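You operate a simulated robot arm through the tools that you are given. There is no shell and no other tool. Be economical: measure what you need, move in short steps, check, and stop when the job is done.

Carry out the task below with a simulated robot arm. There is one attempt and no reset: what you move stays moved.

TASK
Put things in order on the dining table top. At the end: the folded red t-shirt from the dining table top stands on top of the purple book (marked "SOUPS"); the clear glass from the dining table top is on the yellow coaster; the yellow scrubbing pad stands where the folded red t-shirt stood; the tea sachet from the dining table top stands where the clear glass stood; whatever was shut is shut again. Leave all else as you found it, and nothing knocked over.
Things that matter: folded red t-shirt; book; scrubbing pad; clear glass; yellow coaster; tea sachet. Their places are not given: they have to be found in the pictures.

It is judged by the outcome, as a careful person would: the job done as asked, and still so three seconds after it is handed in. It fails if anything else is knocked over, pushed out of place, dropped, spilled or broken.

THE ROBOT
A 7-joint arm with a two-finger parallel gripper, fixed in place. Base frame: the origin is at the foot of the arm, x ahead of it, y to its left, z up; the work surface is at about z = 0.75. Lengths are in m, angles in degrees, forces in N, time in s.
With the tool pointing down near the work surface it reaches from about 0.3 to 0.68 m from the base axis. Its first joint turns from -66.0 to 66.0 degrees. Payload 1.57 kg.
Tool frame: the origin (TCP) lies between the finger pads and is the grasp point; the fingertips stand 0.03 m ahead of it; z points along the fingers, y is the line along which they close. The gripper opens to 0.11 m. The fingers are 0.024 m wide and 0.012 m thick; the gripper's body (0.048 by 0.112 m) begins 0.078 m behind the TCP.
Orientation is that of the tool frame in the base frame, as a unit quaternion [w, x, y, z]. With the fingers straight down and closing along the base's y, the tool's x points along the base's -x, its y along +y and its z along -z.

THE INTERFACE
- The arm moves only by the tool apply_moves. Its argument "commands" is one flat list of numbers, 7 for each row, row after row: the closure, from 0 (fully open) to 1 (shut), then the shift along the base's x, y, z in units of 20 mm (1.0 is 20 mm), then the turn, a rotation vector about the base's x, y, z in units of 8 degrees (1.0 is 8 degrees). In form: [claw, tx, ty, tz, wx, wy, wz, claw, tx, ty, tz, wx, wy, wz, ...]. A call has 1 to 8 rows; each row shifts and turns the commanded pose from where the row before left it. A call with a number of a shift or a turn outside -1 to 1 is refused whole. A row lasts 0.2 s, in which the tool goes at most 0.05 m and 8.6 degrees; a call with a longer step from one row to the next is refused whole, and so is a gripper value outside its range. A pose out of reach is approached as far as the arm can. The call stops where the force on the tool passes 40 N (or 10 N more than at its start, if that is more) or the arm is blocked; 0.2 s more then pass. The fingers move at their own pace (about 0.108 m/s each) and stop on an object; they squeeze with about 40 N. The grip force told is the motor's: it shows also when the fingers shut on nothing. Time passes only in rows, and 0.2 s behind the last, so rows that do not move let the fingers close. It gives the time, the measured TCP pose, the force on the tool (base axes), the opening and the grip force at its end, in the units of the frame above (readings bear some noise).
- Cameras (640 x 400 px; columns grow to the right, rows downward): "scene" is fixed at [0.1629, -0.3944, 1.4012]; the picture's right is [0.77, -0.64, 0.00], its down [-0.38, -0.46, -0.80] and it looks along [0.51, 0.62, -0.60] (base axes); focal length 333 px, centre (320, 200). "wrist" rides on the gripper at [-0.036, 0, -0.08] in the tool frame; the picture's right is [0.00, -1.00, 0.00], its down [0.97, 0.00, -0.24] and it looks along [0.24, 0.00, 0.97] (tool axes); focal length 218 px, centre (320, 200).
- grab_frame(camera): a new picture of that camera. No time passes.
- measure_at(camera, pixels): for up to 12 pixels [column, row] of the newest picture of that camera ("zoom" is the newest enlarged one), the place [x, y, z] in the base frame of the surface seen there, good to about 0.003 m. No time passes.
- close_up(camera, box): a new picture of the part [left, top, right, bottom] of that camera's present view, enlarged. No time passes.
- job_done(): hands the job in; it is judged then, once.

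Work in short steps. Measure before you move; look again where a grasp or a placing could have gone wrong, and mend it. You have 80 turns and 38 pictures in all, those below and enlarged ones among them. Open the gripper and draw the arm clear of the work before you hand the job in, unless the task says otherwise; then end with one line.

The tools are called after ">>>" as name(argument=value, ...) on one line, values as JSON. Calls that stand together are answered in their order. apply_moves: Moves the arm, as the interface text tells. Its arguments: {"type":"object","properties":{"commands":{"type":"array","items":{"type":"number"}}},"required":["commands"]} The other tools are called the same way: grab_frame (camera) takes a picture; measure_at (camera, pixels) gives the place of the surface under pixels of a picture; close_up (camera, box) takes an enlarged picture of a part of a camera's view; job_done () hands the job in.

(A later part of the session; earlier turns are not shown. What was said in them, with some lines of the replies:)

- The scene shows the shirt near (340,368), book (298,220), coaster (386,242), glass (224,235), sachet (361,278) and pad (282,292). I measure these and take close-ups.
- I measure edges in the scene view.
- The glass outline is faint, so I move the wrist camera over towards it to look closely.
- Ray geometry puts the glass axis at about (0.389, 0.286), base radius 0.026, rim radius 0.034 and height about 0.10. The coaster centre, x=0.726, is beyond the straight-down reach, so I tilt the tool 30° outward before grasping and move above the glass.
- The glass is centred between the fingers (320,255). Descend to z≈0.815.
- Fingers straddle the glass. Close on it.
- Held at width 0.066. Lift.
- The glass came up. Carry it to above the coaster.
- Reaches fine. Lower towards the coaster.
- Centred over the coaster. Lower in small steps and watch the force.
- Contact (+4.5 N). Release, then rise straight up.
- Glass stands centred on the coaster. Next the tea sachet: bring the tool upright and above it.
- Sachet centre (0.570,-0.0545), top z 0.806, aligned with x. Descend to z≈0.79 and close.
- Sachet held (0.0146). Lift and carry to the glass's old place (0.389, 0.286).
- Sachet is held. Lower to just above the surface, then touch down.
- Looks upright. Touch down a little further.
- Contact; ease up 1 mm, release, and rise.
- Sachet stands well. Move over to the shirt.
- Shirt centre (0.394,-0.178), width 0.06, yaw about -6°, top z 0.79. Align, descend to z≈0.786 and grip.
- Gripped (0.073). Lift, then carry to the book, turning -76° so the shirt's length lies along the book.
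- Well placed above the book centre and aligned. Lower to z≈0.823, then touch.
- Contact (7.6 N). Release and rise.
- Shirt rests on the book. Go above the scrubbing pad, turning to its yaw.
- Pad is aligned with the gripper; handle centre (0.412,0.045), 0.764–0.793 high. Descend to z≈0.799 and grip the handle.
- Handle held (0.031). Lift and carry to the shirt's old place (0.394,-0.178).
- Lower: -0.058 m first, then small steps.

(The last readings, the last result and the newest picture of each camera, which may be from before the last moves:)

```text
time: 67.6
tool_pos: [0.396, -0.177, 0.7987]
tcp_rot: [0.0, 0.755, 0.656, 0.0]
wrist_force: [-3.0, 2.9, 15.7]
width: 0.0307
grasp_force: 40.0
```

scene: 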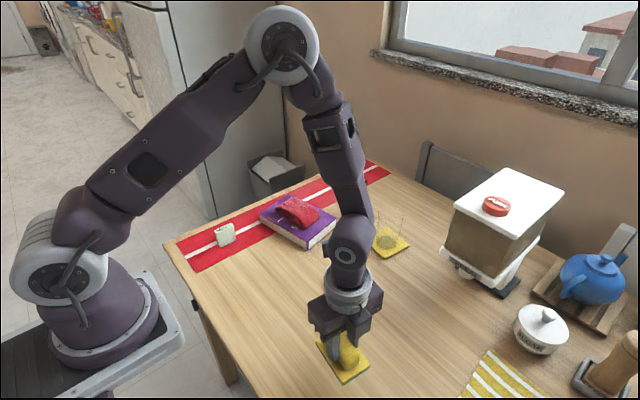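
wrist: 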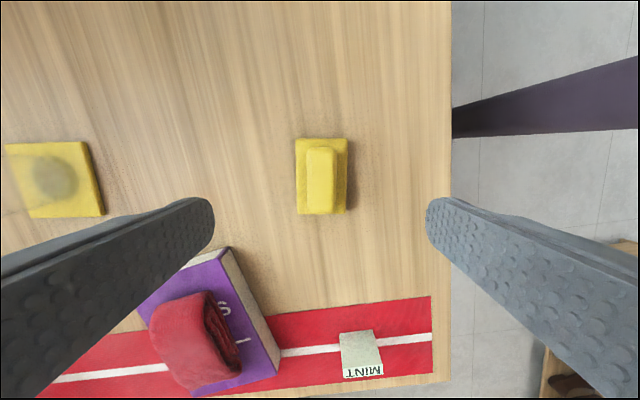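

Contact. Release and rise, then check.

>>> apply_moves(commands=[0.7, 0, 0, 0, 0, 0, 0, 0.4, 0, 0, 0, 0, 0, 0, 0.2, 0, 0, 0, 0, 0, 0, 0.2, 0, 0, 0, 0, 0, 0])

>>> apply_moves(commands=[0.1, 0, 0, 1, 0, 0, 0, 0, 0, 0, 1, 0, 0, 0, 0, 0, 0, 1, 0, 0, 0, 0, 0, 0, 1, 0, 0, 0, 0, 0, 0, 1, 0, 0, 0, 0, 0, 0, 1, 0, 0, 0, 0, 0, 0.5, 1, 0, 0, 0, 0, 0, 1, 1, 0, 0, 0])

>>> apply_moves(commands=[0, 0, 0.8, 1, 0, 0, 0, 0, 0, 0.8, 1, 0, 0, 0, 0, 0, 0.8, 1, 0, 0, 0, 0, 0, 0.8, 1, 0, 0, 0, 0, 0, 0.8, 1, 0, 0, 0, 0, 0, 0, 0, 0, 0, 0])

>>> grab_frame(camera="scene")

>>> grab_frame(camera="wrist")

```text
time: 68.6
tool_pos: [0.3967, -0.1782, 0.7965]
tcp_rot: [0.001, 0.755, 0.656, 0.0]
wrist_force: [0.4, 0.3, 0.4]
width: 0.0884
grasp_force: 0.2
```

```text
time: 70.4
tool_pos: [0.3965, -0.1494, 0.9576]
tcp_rot: [0.0, 0.754, 0.656, 0.0]
wrist_force: [0.2, -0.6, 0.0]
width: 0.1103
grasp_force: 0.0
```

```text
time: 71.8
tool_pos: [0.3972, -0.068, 1.0584]
tcp_rot: [0.0, 0.755, 0.656, 0.0]
wrist_force: [0.6, -0.4, -0.7]
width: 0.1099
grasp_force: 0.0
```

```text
8 pictures are left
```

scene: 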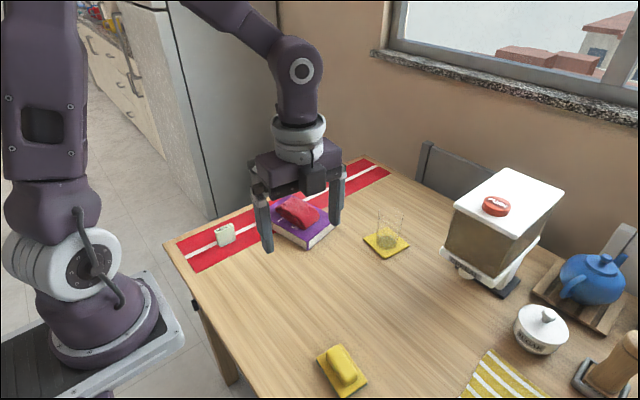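

```text
7 pictures are left
```

wrist: 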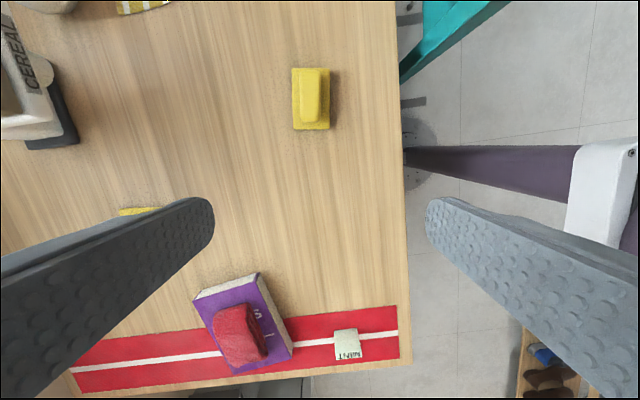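

All four items are in place, the gripper is open and the arm is clear of the table.

>>> job_done()

```text
The job is handed in.
```

I've handed the job in: the shirt is on the "SOUPS" book, the glass is on the yellow coaster, the pad is where the shirt was, and the tea sachet is where the glass was. Nothing was opened, and the last pictures show nothing knocked over or anything else moved.
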